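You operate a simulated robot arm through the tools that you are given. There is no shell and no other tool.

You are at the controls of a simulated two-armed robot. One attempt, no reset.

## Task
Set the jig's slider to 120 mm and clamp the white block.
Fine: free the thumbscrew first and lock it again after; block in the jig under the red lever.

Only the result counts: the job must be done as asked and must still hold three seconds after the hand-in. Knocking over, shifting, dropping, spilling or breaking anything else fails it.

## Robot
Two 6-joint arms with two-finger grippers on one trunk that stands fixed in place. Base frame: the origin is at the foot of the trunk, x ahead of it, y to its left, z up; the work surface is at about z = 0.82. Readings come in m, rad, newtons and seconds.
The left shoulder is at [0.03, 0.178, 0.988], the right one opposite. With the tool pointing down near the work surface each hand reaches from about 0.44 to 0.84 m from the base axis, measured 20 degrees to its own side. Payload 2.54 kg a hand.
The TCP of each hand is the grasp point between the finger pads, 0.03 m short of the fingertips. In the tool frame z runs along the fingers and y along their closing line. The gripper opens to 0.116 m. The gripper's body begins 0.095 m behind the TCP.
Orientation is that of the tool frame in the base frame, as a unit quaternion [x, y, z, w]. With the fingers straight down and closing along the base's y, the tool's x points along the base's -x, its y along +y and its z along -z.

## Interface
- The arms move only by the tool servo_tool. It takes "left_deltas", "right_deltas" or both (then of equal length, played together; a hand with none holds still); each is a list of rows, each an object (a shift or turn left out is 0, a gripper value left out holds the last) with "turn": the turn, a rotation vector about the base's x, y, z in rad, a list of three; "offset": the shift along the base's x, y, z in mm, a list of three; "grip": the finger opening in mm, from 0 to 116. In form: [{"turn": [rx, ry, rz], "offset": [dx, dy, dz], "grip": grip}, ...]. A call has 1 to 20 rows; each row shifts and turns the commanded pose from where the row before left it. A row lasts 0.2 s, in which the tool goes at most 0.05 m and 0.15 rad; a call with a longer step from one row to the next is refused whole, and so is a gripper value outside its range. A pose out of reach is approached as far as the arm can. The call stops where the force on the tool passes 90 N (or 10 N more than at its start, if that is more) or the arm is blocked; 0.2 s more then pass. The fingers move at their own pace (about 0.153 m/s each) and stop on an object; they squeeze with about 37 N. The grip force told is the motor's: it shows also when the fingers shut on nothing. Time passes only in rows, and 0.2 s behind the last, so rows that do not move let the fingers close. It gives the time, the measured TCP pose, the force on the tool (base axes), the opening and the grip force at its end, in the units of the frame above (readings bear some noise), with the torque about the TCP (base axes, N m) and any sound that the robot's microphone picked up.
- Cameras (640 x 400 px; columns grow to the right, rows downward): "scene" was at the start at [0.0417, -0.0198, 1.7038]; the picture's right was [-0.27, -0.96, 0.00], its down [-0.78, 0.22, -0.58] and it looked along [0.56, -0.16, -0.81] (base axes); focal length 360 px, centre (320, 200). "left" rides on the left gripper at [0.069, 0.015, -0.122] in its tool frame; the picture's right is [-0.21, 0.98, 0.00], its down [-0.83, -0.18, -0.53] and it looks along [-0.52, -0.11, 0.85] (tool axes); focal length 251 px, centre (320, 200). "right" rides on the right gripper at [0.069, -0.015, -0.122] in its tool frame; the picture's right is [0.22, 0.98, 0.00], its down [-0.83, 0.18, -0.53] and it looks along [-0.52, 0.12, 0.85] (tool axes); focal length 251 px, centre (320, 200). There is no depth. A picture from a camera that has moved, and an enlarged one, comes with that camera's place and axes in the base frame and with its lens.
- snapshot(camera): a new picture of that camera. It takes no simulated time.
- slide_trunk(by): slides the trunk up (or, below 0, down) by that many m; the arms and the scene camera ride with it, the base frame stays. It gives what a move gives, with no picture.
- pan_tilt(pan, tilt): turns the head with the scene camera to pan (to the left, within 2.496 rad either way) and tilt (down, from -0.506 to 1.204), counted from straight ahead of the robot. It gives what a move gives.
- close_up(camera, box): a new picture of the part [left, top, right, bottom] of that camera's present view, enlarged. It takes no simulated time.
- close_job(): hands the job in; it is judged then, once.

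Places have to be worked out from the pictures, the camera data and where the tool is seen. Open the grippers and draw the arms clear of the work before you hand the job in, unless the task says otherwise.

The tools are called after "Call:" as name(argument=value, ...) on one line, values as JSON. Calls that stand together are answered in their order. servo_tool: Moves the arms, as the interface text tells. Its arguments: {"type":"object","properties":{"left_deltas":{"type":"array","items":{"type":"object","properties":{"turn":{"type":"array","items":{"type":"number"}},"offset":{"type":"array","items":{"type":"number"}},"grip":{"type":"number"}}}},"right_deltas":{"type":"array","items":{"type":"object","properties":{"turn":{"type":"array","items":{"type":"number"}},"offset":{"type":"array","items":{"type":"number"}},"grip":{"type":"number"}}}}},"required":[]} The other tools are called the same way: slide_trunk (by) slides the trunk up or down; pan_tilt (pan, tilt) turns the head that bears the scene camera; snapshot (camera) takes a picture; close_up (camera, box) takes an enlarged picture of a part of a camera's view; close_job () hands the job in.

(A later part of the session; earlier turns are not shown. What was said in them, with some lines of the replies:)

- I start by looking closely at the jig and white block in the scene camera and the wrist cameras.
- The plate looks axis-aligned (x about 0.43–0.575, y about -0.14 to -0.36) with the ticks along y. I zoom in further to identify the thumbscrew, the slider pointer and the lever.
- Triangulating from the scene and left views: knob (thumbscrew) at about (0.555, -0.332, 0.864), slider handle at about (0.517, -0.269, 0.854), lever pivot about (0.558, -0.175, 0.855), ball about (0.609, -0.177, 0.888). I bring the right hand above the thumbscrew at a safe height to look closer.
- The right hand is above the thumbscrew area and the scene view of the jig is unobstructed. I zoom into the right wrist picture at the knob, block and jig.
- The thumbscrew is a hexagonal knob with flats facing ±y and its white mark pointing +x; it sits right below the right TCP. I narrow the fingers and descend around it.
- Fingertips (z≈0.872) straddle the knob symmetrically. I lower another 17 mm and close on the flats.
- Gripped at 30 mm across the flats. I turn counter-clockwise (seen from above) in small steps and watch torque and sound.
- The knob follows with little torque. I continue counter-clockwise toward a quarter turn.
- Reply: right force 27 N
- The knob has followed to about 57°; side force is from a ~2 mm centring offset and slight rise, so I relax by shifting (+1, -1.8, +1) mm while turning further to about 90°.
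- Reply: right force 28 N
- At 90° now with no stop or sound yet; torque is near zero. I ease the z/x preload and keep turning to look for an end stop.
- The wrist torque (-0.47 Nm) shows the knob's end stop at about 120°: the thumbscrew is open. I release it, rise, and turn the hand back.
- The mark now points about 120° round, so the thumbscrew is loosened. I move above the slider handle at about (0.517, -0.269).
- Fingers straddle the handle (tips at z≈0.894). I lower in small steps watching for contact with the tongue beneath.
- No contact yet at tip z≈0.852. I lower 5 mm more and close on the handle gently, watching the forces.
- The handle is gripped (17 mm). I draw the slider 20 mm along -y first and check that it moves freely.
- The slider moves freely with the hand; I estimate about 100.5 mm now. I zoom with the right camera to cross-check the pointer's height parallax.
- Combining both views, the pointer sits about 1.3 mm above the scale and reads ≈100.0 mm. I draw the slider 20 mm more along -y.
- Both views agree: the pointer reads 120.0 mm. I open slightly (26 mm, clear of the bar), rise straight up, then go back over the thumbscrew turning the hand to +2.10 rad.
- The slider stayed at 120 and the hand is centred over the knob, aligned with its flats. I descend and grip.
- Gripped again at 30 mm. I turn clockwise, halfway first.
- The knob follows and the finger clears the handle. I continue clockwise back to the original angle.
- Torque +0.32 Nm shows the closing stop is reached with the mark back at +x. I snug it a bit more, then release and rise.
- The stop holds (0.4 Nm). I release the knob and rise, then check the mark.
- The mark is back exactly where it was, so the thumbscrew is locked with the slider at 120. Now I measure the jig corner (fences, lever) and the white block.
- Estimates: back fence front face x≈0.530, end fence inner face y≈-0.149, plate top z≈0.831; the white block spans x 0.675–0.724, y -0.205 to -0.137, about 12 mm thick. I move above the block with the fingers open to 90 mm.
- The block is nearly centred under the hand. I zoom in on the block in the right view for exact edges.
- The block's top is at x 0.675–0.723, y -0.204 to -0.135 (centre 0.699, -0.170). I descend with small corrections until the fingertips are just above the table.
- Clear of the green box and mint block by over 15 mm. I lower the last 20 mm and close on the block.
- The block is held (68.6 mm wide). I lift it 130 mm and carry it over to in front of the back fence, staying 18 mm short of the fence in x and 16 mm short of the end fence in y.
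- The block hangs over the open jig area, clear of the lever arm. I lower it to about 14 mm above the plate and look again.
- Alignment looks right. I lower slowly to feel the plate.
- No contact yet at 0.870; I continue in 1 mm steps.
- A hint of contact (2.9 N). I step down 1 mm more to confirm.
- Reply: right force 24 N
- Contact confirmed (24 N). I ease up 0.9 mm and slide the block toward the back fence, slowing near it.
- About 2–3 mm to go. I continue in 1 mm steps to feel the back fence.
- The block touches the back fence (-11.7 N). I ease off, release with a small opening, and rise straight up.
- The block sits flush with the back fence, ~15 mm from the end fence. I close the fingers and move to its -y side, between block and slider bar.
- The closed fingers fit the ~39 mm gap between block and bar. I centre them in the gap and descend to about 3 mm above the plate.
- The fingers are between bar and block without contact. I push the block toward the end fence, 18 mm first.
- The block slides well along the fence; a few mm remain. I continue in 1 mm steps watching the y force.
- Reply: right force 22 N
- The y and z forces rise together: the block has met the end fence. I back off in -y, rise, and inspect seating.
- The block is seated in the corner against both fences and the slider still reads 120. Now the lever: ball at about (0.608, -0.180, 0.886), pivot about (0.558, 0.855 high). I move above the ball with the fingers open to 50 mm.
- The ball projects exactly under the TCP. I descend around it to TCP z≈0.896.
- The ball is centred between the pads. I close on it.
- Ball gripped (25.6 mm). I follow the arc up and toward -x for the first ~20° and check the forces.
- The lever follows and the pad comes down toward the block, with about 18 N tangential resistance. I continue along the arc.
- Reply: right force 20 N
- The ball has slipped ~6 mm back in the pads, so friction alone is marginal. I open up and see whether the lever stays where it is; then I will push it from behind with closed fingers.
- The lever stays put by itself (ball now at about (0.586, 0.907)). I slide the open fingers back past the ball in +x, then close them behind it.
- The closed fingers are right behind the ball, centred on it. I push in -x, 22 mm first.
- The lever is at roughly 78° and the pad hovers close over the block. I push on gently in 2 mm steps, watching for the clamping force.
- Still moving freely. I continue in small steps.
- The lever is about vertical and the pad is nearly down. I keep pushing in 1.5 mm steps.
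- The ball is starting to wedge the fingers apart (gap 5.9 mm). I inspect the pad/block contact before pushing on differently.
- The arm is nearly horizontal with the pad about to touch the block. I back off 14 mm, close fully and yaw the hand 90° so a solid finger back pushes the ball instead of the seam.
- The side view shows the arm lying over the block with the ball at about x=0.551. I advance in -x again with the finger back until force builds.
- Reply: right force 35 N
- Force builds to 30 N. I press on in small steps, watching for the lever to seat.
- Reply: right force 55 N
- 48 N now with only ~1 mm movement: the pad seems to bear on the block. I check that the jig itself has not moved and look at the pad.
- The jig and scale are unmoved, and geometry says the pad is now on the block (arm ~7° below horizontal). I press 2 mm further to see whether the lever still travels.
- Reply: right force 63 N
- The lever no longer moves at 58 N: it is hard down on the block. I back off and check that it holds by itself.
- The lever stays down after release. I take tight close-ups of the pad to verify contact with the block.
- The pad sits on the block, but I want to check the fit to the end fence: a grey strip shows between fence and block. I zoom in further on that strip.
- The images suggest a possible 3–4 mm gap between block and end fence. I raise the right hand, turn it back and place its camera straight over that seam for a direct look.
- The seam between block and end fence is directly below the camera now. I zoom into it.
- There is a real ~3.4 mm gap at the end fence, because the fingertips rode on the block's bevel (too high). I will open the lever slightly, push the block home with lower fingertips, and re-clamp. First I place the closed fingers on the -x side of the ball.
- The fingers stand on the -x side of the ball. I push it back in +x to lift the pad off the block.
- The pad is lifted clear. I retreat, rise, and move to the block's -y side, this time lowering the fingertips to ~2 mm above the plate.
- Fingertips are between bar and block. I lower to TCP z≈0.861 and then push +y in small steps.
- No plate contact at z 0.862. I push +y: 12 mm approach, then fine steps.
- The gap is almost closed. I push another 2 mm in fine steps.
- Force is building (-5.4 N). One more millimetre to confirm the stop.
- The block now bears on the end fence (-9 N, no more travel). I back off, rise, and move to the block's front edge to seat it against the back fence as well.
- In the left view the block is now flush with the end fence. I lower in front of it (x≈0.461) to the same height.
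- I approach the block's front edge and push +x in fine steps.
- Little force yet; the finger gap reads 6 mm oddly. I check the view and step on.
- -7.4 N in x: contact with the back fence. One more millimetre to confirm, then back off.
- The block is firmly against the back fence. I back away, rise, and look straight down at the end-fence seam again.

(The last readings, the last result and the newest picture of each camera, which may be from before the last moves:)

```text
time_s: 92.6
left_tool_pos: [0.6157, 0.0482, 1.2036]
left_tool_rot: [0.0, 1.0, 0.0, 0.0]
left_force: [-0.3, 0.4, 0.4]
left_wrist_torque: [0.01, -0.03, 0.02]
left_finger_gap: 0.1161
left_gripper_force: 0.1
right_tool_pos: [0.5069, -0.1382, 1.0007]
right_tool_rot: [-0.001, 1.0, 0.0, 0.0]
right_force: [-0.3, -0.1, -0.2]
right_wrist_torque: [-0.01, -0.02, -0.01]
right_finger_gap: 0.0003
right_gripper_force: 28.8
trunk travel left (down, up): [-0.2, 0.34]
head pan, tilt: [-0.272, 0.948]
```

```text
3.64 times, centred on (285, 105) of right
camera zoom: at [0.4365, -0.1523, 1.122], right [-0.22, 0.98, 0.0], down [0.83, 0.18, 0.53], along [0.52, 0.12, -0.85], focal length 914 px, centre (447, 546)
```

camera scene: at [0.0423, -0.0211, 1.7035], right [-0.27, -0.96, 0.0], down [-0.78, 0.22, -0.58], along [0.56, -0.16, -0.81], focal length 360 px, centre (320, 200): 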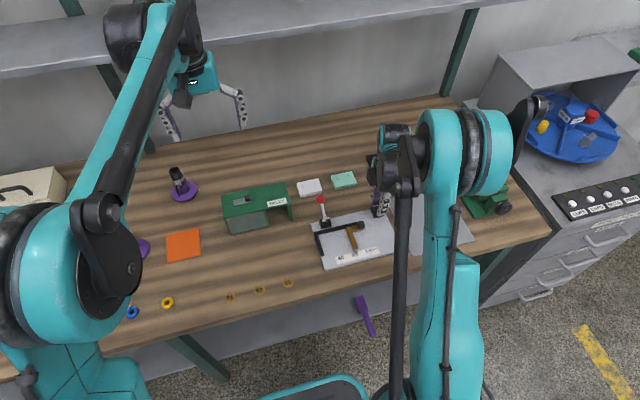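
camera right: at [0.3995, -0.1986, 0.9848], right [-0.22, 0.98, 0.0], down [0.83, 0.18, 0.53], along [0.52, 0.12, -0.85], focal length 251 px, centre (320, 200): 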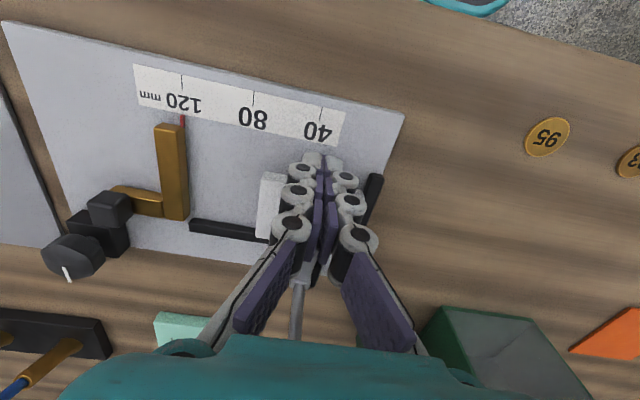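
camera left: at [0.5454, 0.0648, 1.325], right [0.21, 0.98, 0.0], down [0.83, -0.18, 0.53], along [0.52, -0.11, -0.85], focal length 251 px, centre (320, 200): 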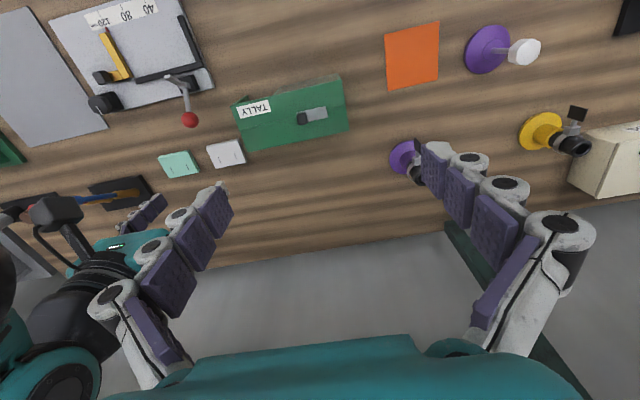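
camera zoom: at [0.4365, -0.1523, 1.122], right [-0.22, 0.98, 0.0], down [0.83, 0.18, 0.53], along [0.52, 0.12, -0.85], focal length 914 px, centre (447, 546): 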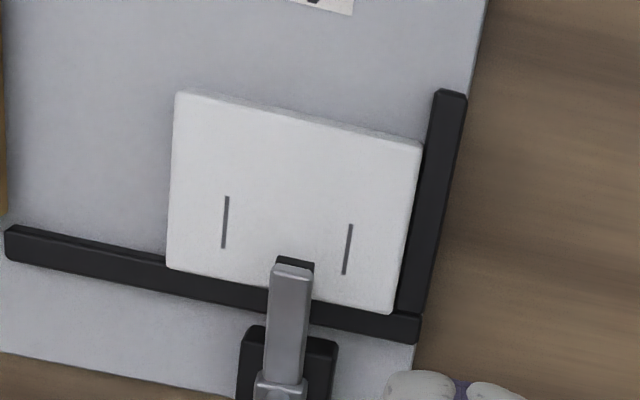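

The block is now flush with both fences. I go back behind the ball (yaw 90°) to re-clamp.

Call:
servo_tool(right_deltas=[{"offset": [20, -5, 0], "turn": [0, 0, 0.1428]}, {"offset": [20, -6, 0], "turn": [0, 0, 0.1428]}, {"offset": [20, -10, 0], "turn": [0, 0, 0.1428]}, {"offset": [20, -10, 0], "turn": [0, 0, 0.1428]}, {"offset": [19, -10, 0], "turn": [0, 0, 0.1428]}, {"turn": [0, 0, 0.1428]}, {"turn": [0, 0, 0.1428]}, {"turn": [0, 0, 0.1428]}, {"turn": [0, 0, 0.1428]}, {"turn": [0, 0, 0.1428]}, {"turn": [0, 0, 0.1428]}, {"offset": [0, 0, -30]}, {"offset": [0, 0, -30]}, {"offset": [0, 0, -19]}, {}])

Call:
snapshot(camera="right")

Call:
close_up(camera="left", box=[100, 0, 260, 120])

Call:
close_up(camera="scene", box=[300, 185, 364, 235])

```text
time_s: 95.8
left_tool_pos: [0.6157, 0.0499, 1.2035]
left_tool_rot: [0.0, 1.0, 0.0, 0.0]
left_force: [-0.8, 0.1, -0.8]
left_wrist_torque: [0.02, 0.03, -0.02]
left_finger_gap: 0.1163
left_gripper_force: 0.0
right_tool_pos: [0.6047, -0.1795, 0.9213]
right_tool_rot: [-0.707, 0.707, 0.0, 0.0]
right_force: [0.6, -0.2, 0.3]
right_wrist_torque: [-0.03, -0.04, 0.03]
right_finger_gap: 0.0
right_gripper_force: 28.3
trunk travel left (down, up): [-0.2, 0.34]
head pan, tilt: [-0.272, 0.948]
```

```text
taken
camera right: at [0.6196, -0.2477, 1.0418], right [-0.98, -0.22, 0.0], down [-0.18, 0.83, 0.53], along [-0.11, 0.52, -0.85], focal length 251 px, centre (320, 200)
```

right: 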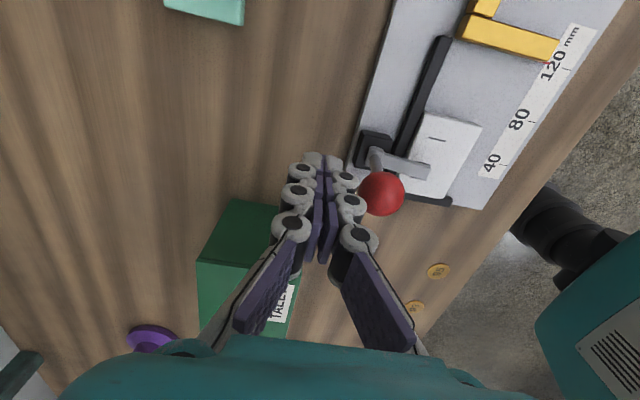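

```text
3.33 times, centred on (180, 60) of left
camera zoom: at [0.5458, 0.0654, 1.3248], right [0.21, 0.98, 0.0], down [0.83, -0.18, 0.53], along [0.52, -0.11, -0.85], focal length 838 px, centre (787, 667)
```

zoom: 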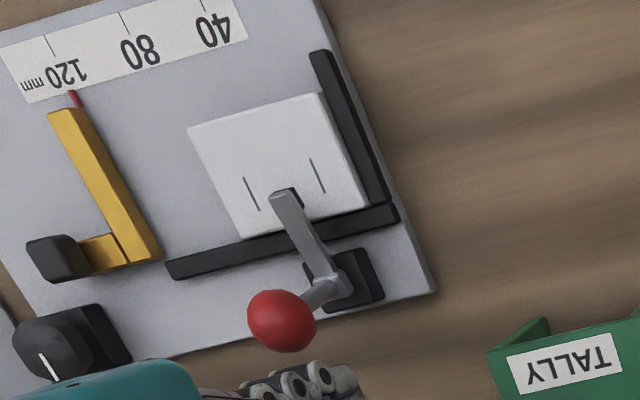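

```text
8.00 times, centred on (332, 210) of scene
camera zoom: at [0.0414, -0.0197, 1.7038], right [-0.27, -0.96, 0.0], down [-0.78, 0.22, -0.58], along [0.56, -0.16, -0.81], focal length 2884 px, centre (224, 120)
```

zoom: 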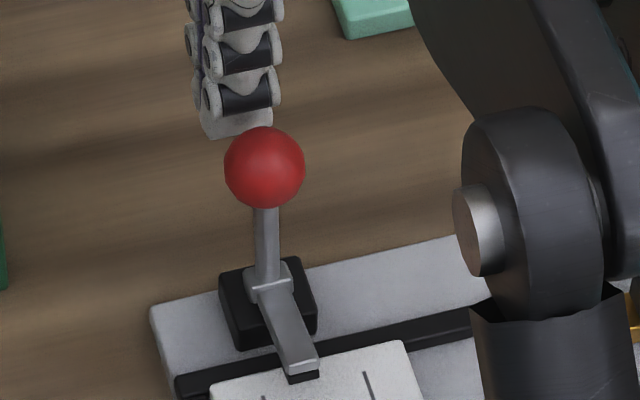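

Positioned behind the ball. I push -x to bring the pad down again.

Call:
servo_tool(right_deltas=[{"offset": [-4, 0, 0]}, {"offset": [-4, 0, 0]}, {"offset": [-3, 0, 0]}, {"offset": [-3, 0, 0]}, {"offset": [-3, 0, 0]}, {"offset": [-3, 0, 0]}, {"offset": [-3, 0, 0]}, {"offset": [-3, 0, 0]}, {}])

Call:
close_up(camera="left", box=[100, 0, 260, 120])

```text
time_s: 97.8
left_tool_pos: [0.6166, 0.0493, 1.202]
left_tool_rot: [0.0, 1.0, 0.0, 0.0]
left_force: [0.9, 0.7, -0.2]
left_wrist_torque: [-0.01, -0.02, 0.0]
left_finger_gap: 0.116
left_gripper_force: 0.0
right_tool_pos: [0.5801, -0.1785, 0.9203]
right_tool_rot: [0.707, -0.707, 0.0, 0.0]
right_force: [11.3, -1.4, 5.3]
right_wrist_torque: [0.02, 0.01, 0.02]
right_finger_gap: 0.0
right_gripper_force: 28.6
trunk travel left (down, up): [-0.2, 0.34]
head pan, tilt: [-0.272, 0.948]
```

```text
3.33 times, centred on (180, 60) of left
camera zoom: at [0.5471, 0.0654, 1.3243], right [0.21, 0.98, 0.0], down [0.83, -0.18, 0.53], along [0.52, -0.11, -0.85], focal length 838 px, centre (787, 667)
```

zoom: 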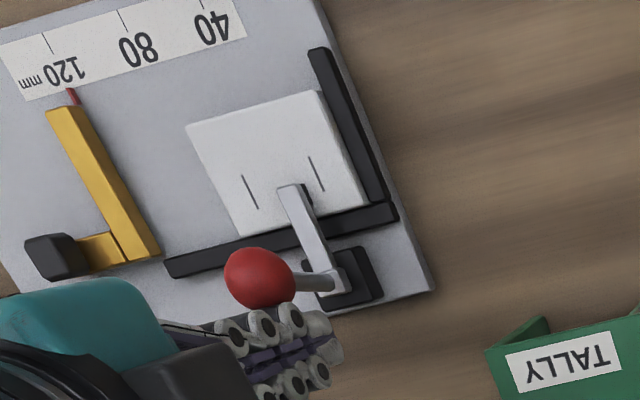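

The pad is touching (11 N residual). I press on to clamp firmly.

Call:
servo_tool(right_deltas=[{"offset": [-1.5, 0, 0]}, {"offset": [-1.5, 0, 0]}, {"offset": [-1.5, 0, 0]}, {}])

Call:
close_up(camera="left", box=[100, 0, 260, 120])

```text
time_s: 98.8
left_tool_pos: [0.6187, 0.0501, 1.2018]
left_tool_rot: [-0.001, 1.0, 0.0, -0.001]
left_force: [0.7, -0.1, 0.4]
left_wrist_torque: [-0.01, 0.0, -0.01]
left_finger_gap: 0.1159
left_gripper_force: 0.1
right_tool_pos: [0.5784, -0.1784, 0.9197]
right_tool_rot: [0.708, -0.707, 0.001, -0.001]
right_force: [38.4, -1.3, 19.0]
right_wrist_torque: [-0.04, 0.09, 0.05]
right_finger_gap: 0.0
right_gripper_force: 29.0
trunk travel left (down, up): [-0.2, 0.34]
head pan, tilt: [-0.272, 0.948]
```

```text
3.33 times, centred on (180, 60) of left
camera zoom: at [0.5493, 0.0657, 1.3235], right [0.21, 0.98, 0.0], down [0.83, -0.18, 0.53], along [0.52, -0.11, -0.85], focal length 838 px, centre (787, 667)
```

zoom: 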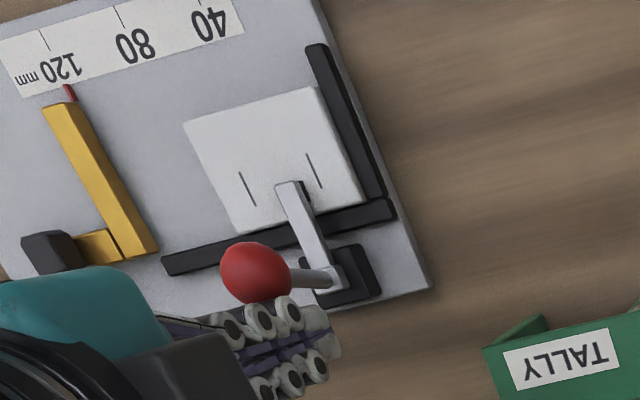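

I press a little further, to about the earlier 60 N, to ensure a firm clamp.

Call:
servo_tool(right_deltas=[{"offset": [-1.5, 0, 0]}, {"offset": [-1.5, 0, 0]}, {}, {}])

```text
time_s: 99.8
left_tool_pos: [0.6191, 0.0504, 1.2015]
left_tool_rot: [-0.001, 1.0, 0.0, -0.002]
left_force: [0.3, 0.3, -0.1]
left_wrist_torque: [-0.01, -0.03, 0.01]
left_finger_gap: 0.1162
left_gripper_force: 0.0
right_tool_pos: [0.579, -0.1788, 0.9192]
right_tool_rot: [0.709, -0.706, 0.003, -0.003]
right_force: [56.0, -1.2, 22.0]
right_wrist_torque: [0.01, 0.08, 0.06]
right_finger_gap: 0.0
right_gripper_force: 28.7
trunk travel left (down, up): [-0.2, 0.34]
head pan, tilt: [-0.272, 0.948]
```

Firm stop again at 56 N. I back off, rise, and inspect everything.

Call:
servo_tool(right_deltas=[{"offset": [3, 0, 0]}, {"offset": [4, 0, 0]}, {"offset": [8, 0, 0]}, {"offset": [10, 0, 0]}, {"offset": [0, 0, 30]}, {"offset": [0, 0, 45]}, {}])

Call:
close_up(camera="right", box=[320, 60, 480, 200])

Call:
close_up(camera="scene", box=[314, 222, 346, 242])

Call:
close_up(camera="left", box=[150, 20, 214, 70])

```text
time_s: 101.4
left_tool_pos: [0.6169, 0.0493, 1.2022]
left_tool_rot: [0.0, 1.0, 0.0, 0.0]
left_force: [-1.2, 0.7, 0.3]
left_wrist_torque: [0.0, 0.0, -0.01]
left_finger_gap: 0.116
left_gripper_force: 0.1
right_tool_pos: [0.5965, -0.1784, 0.9952]
right_tool_rot: [0.707, -0.707, -0.001, 0.0]
right_force: [-0.4, -0.2, 0.1]
right_wrist_torque: [0.03, 0.02, 0.02]
right_finger_gap: 0.0
right_gripper_force: 28.5
trunk travel left (down, up): [-0.2, 0.34]
head pan, tilt: [-0.272, 0.948]
```

```text
2.86 times, centred on (400, 130) of right
camera zoom: at [0.6114, -0.2467, 1.1176], right [-0.98, -0.22, 0.0], down [-0.18, 0.83, 0.53], along [-0.12, 0.52, -0.85], focal length 718 px, centre (91, 400)
```

zoom: 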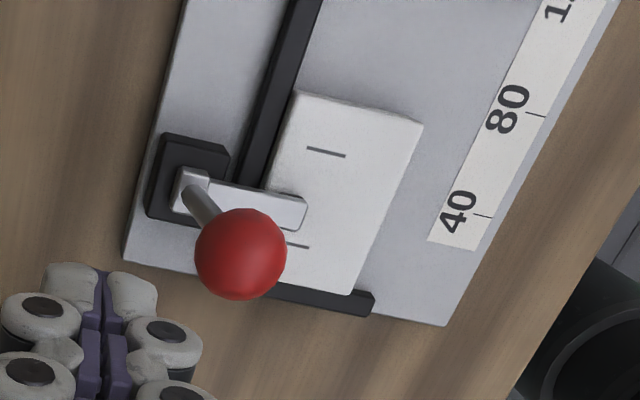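

```text
16.00 times, centred on (330, 232) of scene
camera zoom: at [0.0425, -0.02, 1.7037], right [-0.27, -0.96, 0.0], down [-0.78, 0.22, -0.58], along [0.56, -0.16, -0.81], focal length 5767 px, centre (160, -312)
```

zoom: 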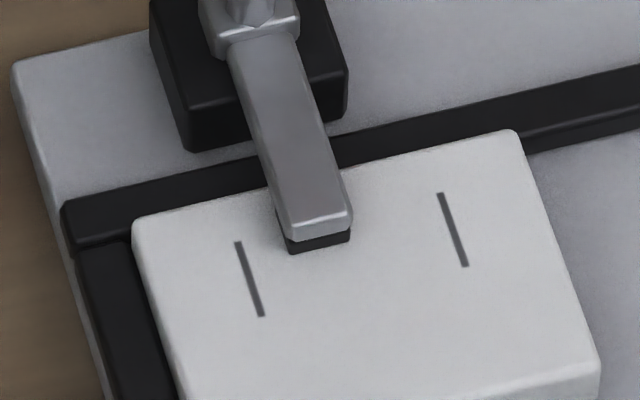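

```text
8.00 times, centred on (182, 45) of left
camera zoom: at [0.5467, 0.0651, 1.3244], right [0.21, 0.98, 0.0], down [0.83, -0.18, 0.53], along [0.52, -0.11, -0.85], focal length 2012 px, centre (1424, 1440)
```

zoom: 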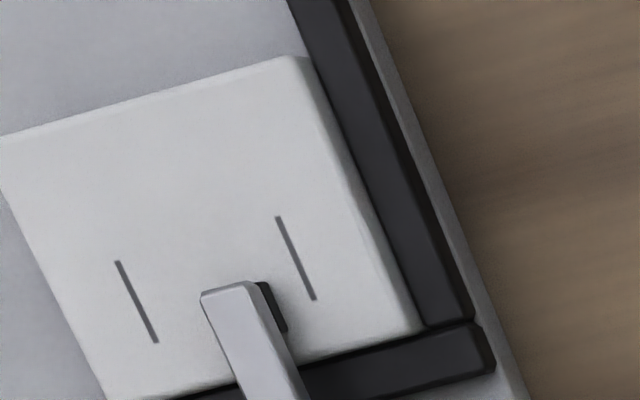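

Block flush in the corner, pad down on it. I withdraw the right arm up and away to its starting area, opening the gripper on the way.

Call:
servo_tool(right_deltas=[{"offset": [0, 0, 45]}, {"offset": [0, 0, 45]}, {"offset": [0, 0, 45]}, {"offset": [0, 0, 45]}, {"offset": [0, 0, 15]}, {"offset": [-23.4, -34.1, 0], "turn": [0, 0, -0.1428]}, {"offset": [-23.4, -34.1, 0], "turn": [0, 0, -0.1428]}, {"offset": [-23.4, -34.1, 0], "turn": [0, 0, -0.1428]}, {"offset": [-23.4, -34.1, 0], "turn": [0, 0, -0.1428]}, {"offset": [-23.4, -34.1, 0], "turn": [0, 0, -0.1428]}, {"offset": [-23.4, -34.1, 0], "turn": [0, 0, -0.1428]}, {"offset": [-23.4, -34.1, 0], "turn": [0, 0, -0.1428]}, {"offset": [-23.4, -34.1, 0], "turn": [0, 0, -0.1428]}, {"turn": [0, 0, -0.1428], "grip": 110}, {"turn": [0, 0, -0.1428]}, {"turn": [0, 0, -0.1428]}, {}, {}])

Call:
snapshot(camera="scene")

Call:
close_up(camera="scene", box=[290, 180, 418, 280])

Call:
close_up(camera="scene", box=[355, 240, 387, 260])

Call:
close_up(camera="scene", box=[340, 185, 404, 225])

```text
time_s: 105.2
left_tool_pos: [0.6153, 0.0491, 1.2025]
left_tool_rot: [0.0, 1.0, 0.0, 0.0]
left_force: [0.0, -1.5, -0.4]
left_wrist_torque: [-0.01, -0.02, 0.03]
left_finger_gap: 0.116
left_gripper_force: 0.0
right_tool_pos: [0.4083, -0.4522, 1.1908]
right_tool_rot: [0.0, 1.0, 0.0, 0.0]
right_force: [-0.4, 0.9, 0.3]
right_wrist_torque: [0.01, 0.01, -0.02]
right_finger_gap: 0.1098
right_gripper_force: 0.1
trunk travel left (down, up): [-0.2, 0.34]
head pan, tilt: [-0.272, 0.948]
```

```text
taken
camera scene: at [0.0417, -0.0198, 1.7038], right [-0.27, -0.96, 0.0], down [-0.78, 0.22, -0.58], along [0.56, -0.16, -0.81], focal length 360 px, centre (320, 200)
```

scene: 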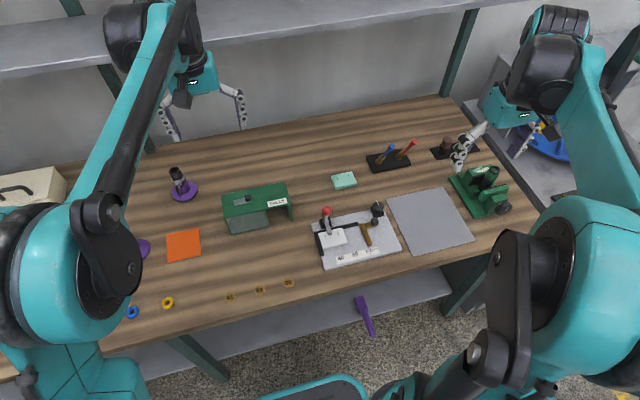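

```text
4.00 times, centred on (354, 230) of scene
camera zoom: at [0.0417, -0.0198, 1.7038], right [-0.27, -0.96, 0.0], down [-0.78, 0.22, -0.58], along [0.56, -0.16, -0.81], focal length 1442 px, centre (184, 80)
```

zoom: 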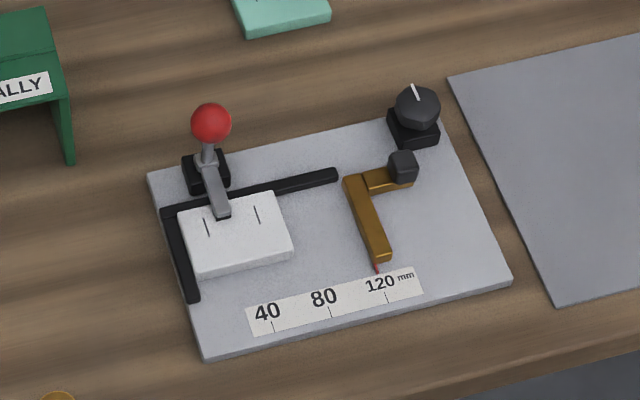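

```text
16.00 times, centred on (371, 250) of scene
camera zoom: at [0.0417, -0.0198, 1.7038], right [-0.27, -0.96, 0.0], down [-0.78, 0.22, -0.58], along [0.56, -0.16, -0.81], focal length 5767 px, centre (-496, -600)
```

zoom: 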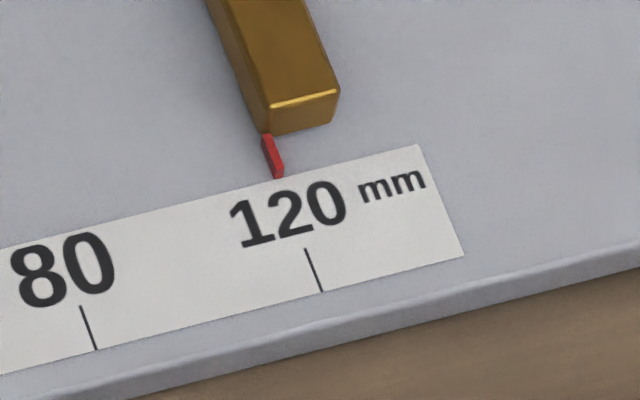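

```text
10.00 times, centred on (372, 205) of scene
camera zoom: at [0.0417, -0.0198, 1.7038], right [-0.27, -0.96, 0.0], down [-0.78, 0.22, -0.58], along [0.56, -0.16, -0.81], focal length 3605 px, centre (-200, 150)
```

zoom: 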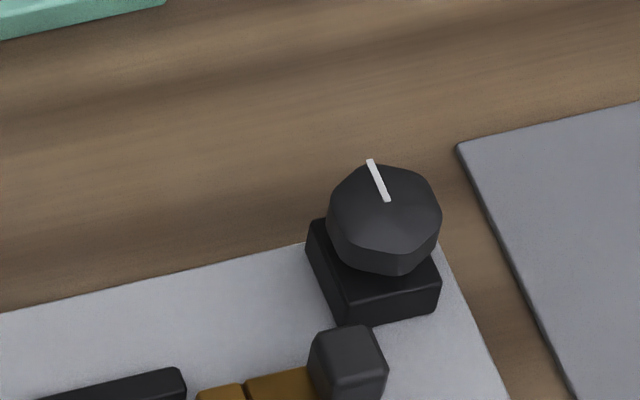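

Everything checks out: pointer at the 120 tick, thumbscrew mark back in the locked position, the white block flush in the jig corner with the lever's pad down on it, and both arms clear with open grippers. I hand the job in.

Call:
close_job()

```text
The job is handed in.
```

I set the slider to 120 mm, locked the thumbscrew again, and clamped the white block in the jig under the red lever. The job is handed in, but I haven't seen a verdict.

- **Slider:** two camera views put the pointer on the 120 mm tick. It was still there in the last picture before hand-in.
- **Thumbscrew:** I turned it back until it hit its stop, and its white mark is where it started.
- **Block:** it sits against both fences. My first push left a gap of about 3.4 mm at the end fence. I opened the lever, pushed the block home and clamped it again.
- **Lever:** it came to a hard stop at about 56 N with the pad on the block. It stayed down after I let go and withdrew the arm. I inferred the pad's contact from that stop and the close-up pictures, not from a direct force reading at the pad.

Both grippers are open and clear of the work. I saw nothing else on the bench moved.
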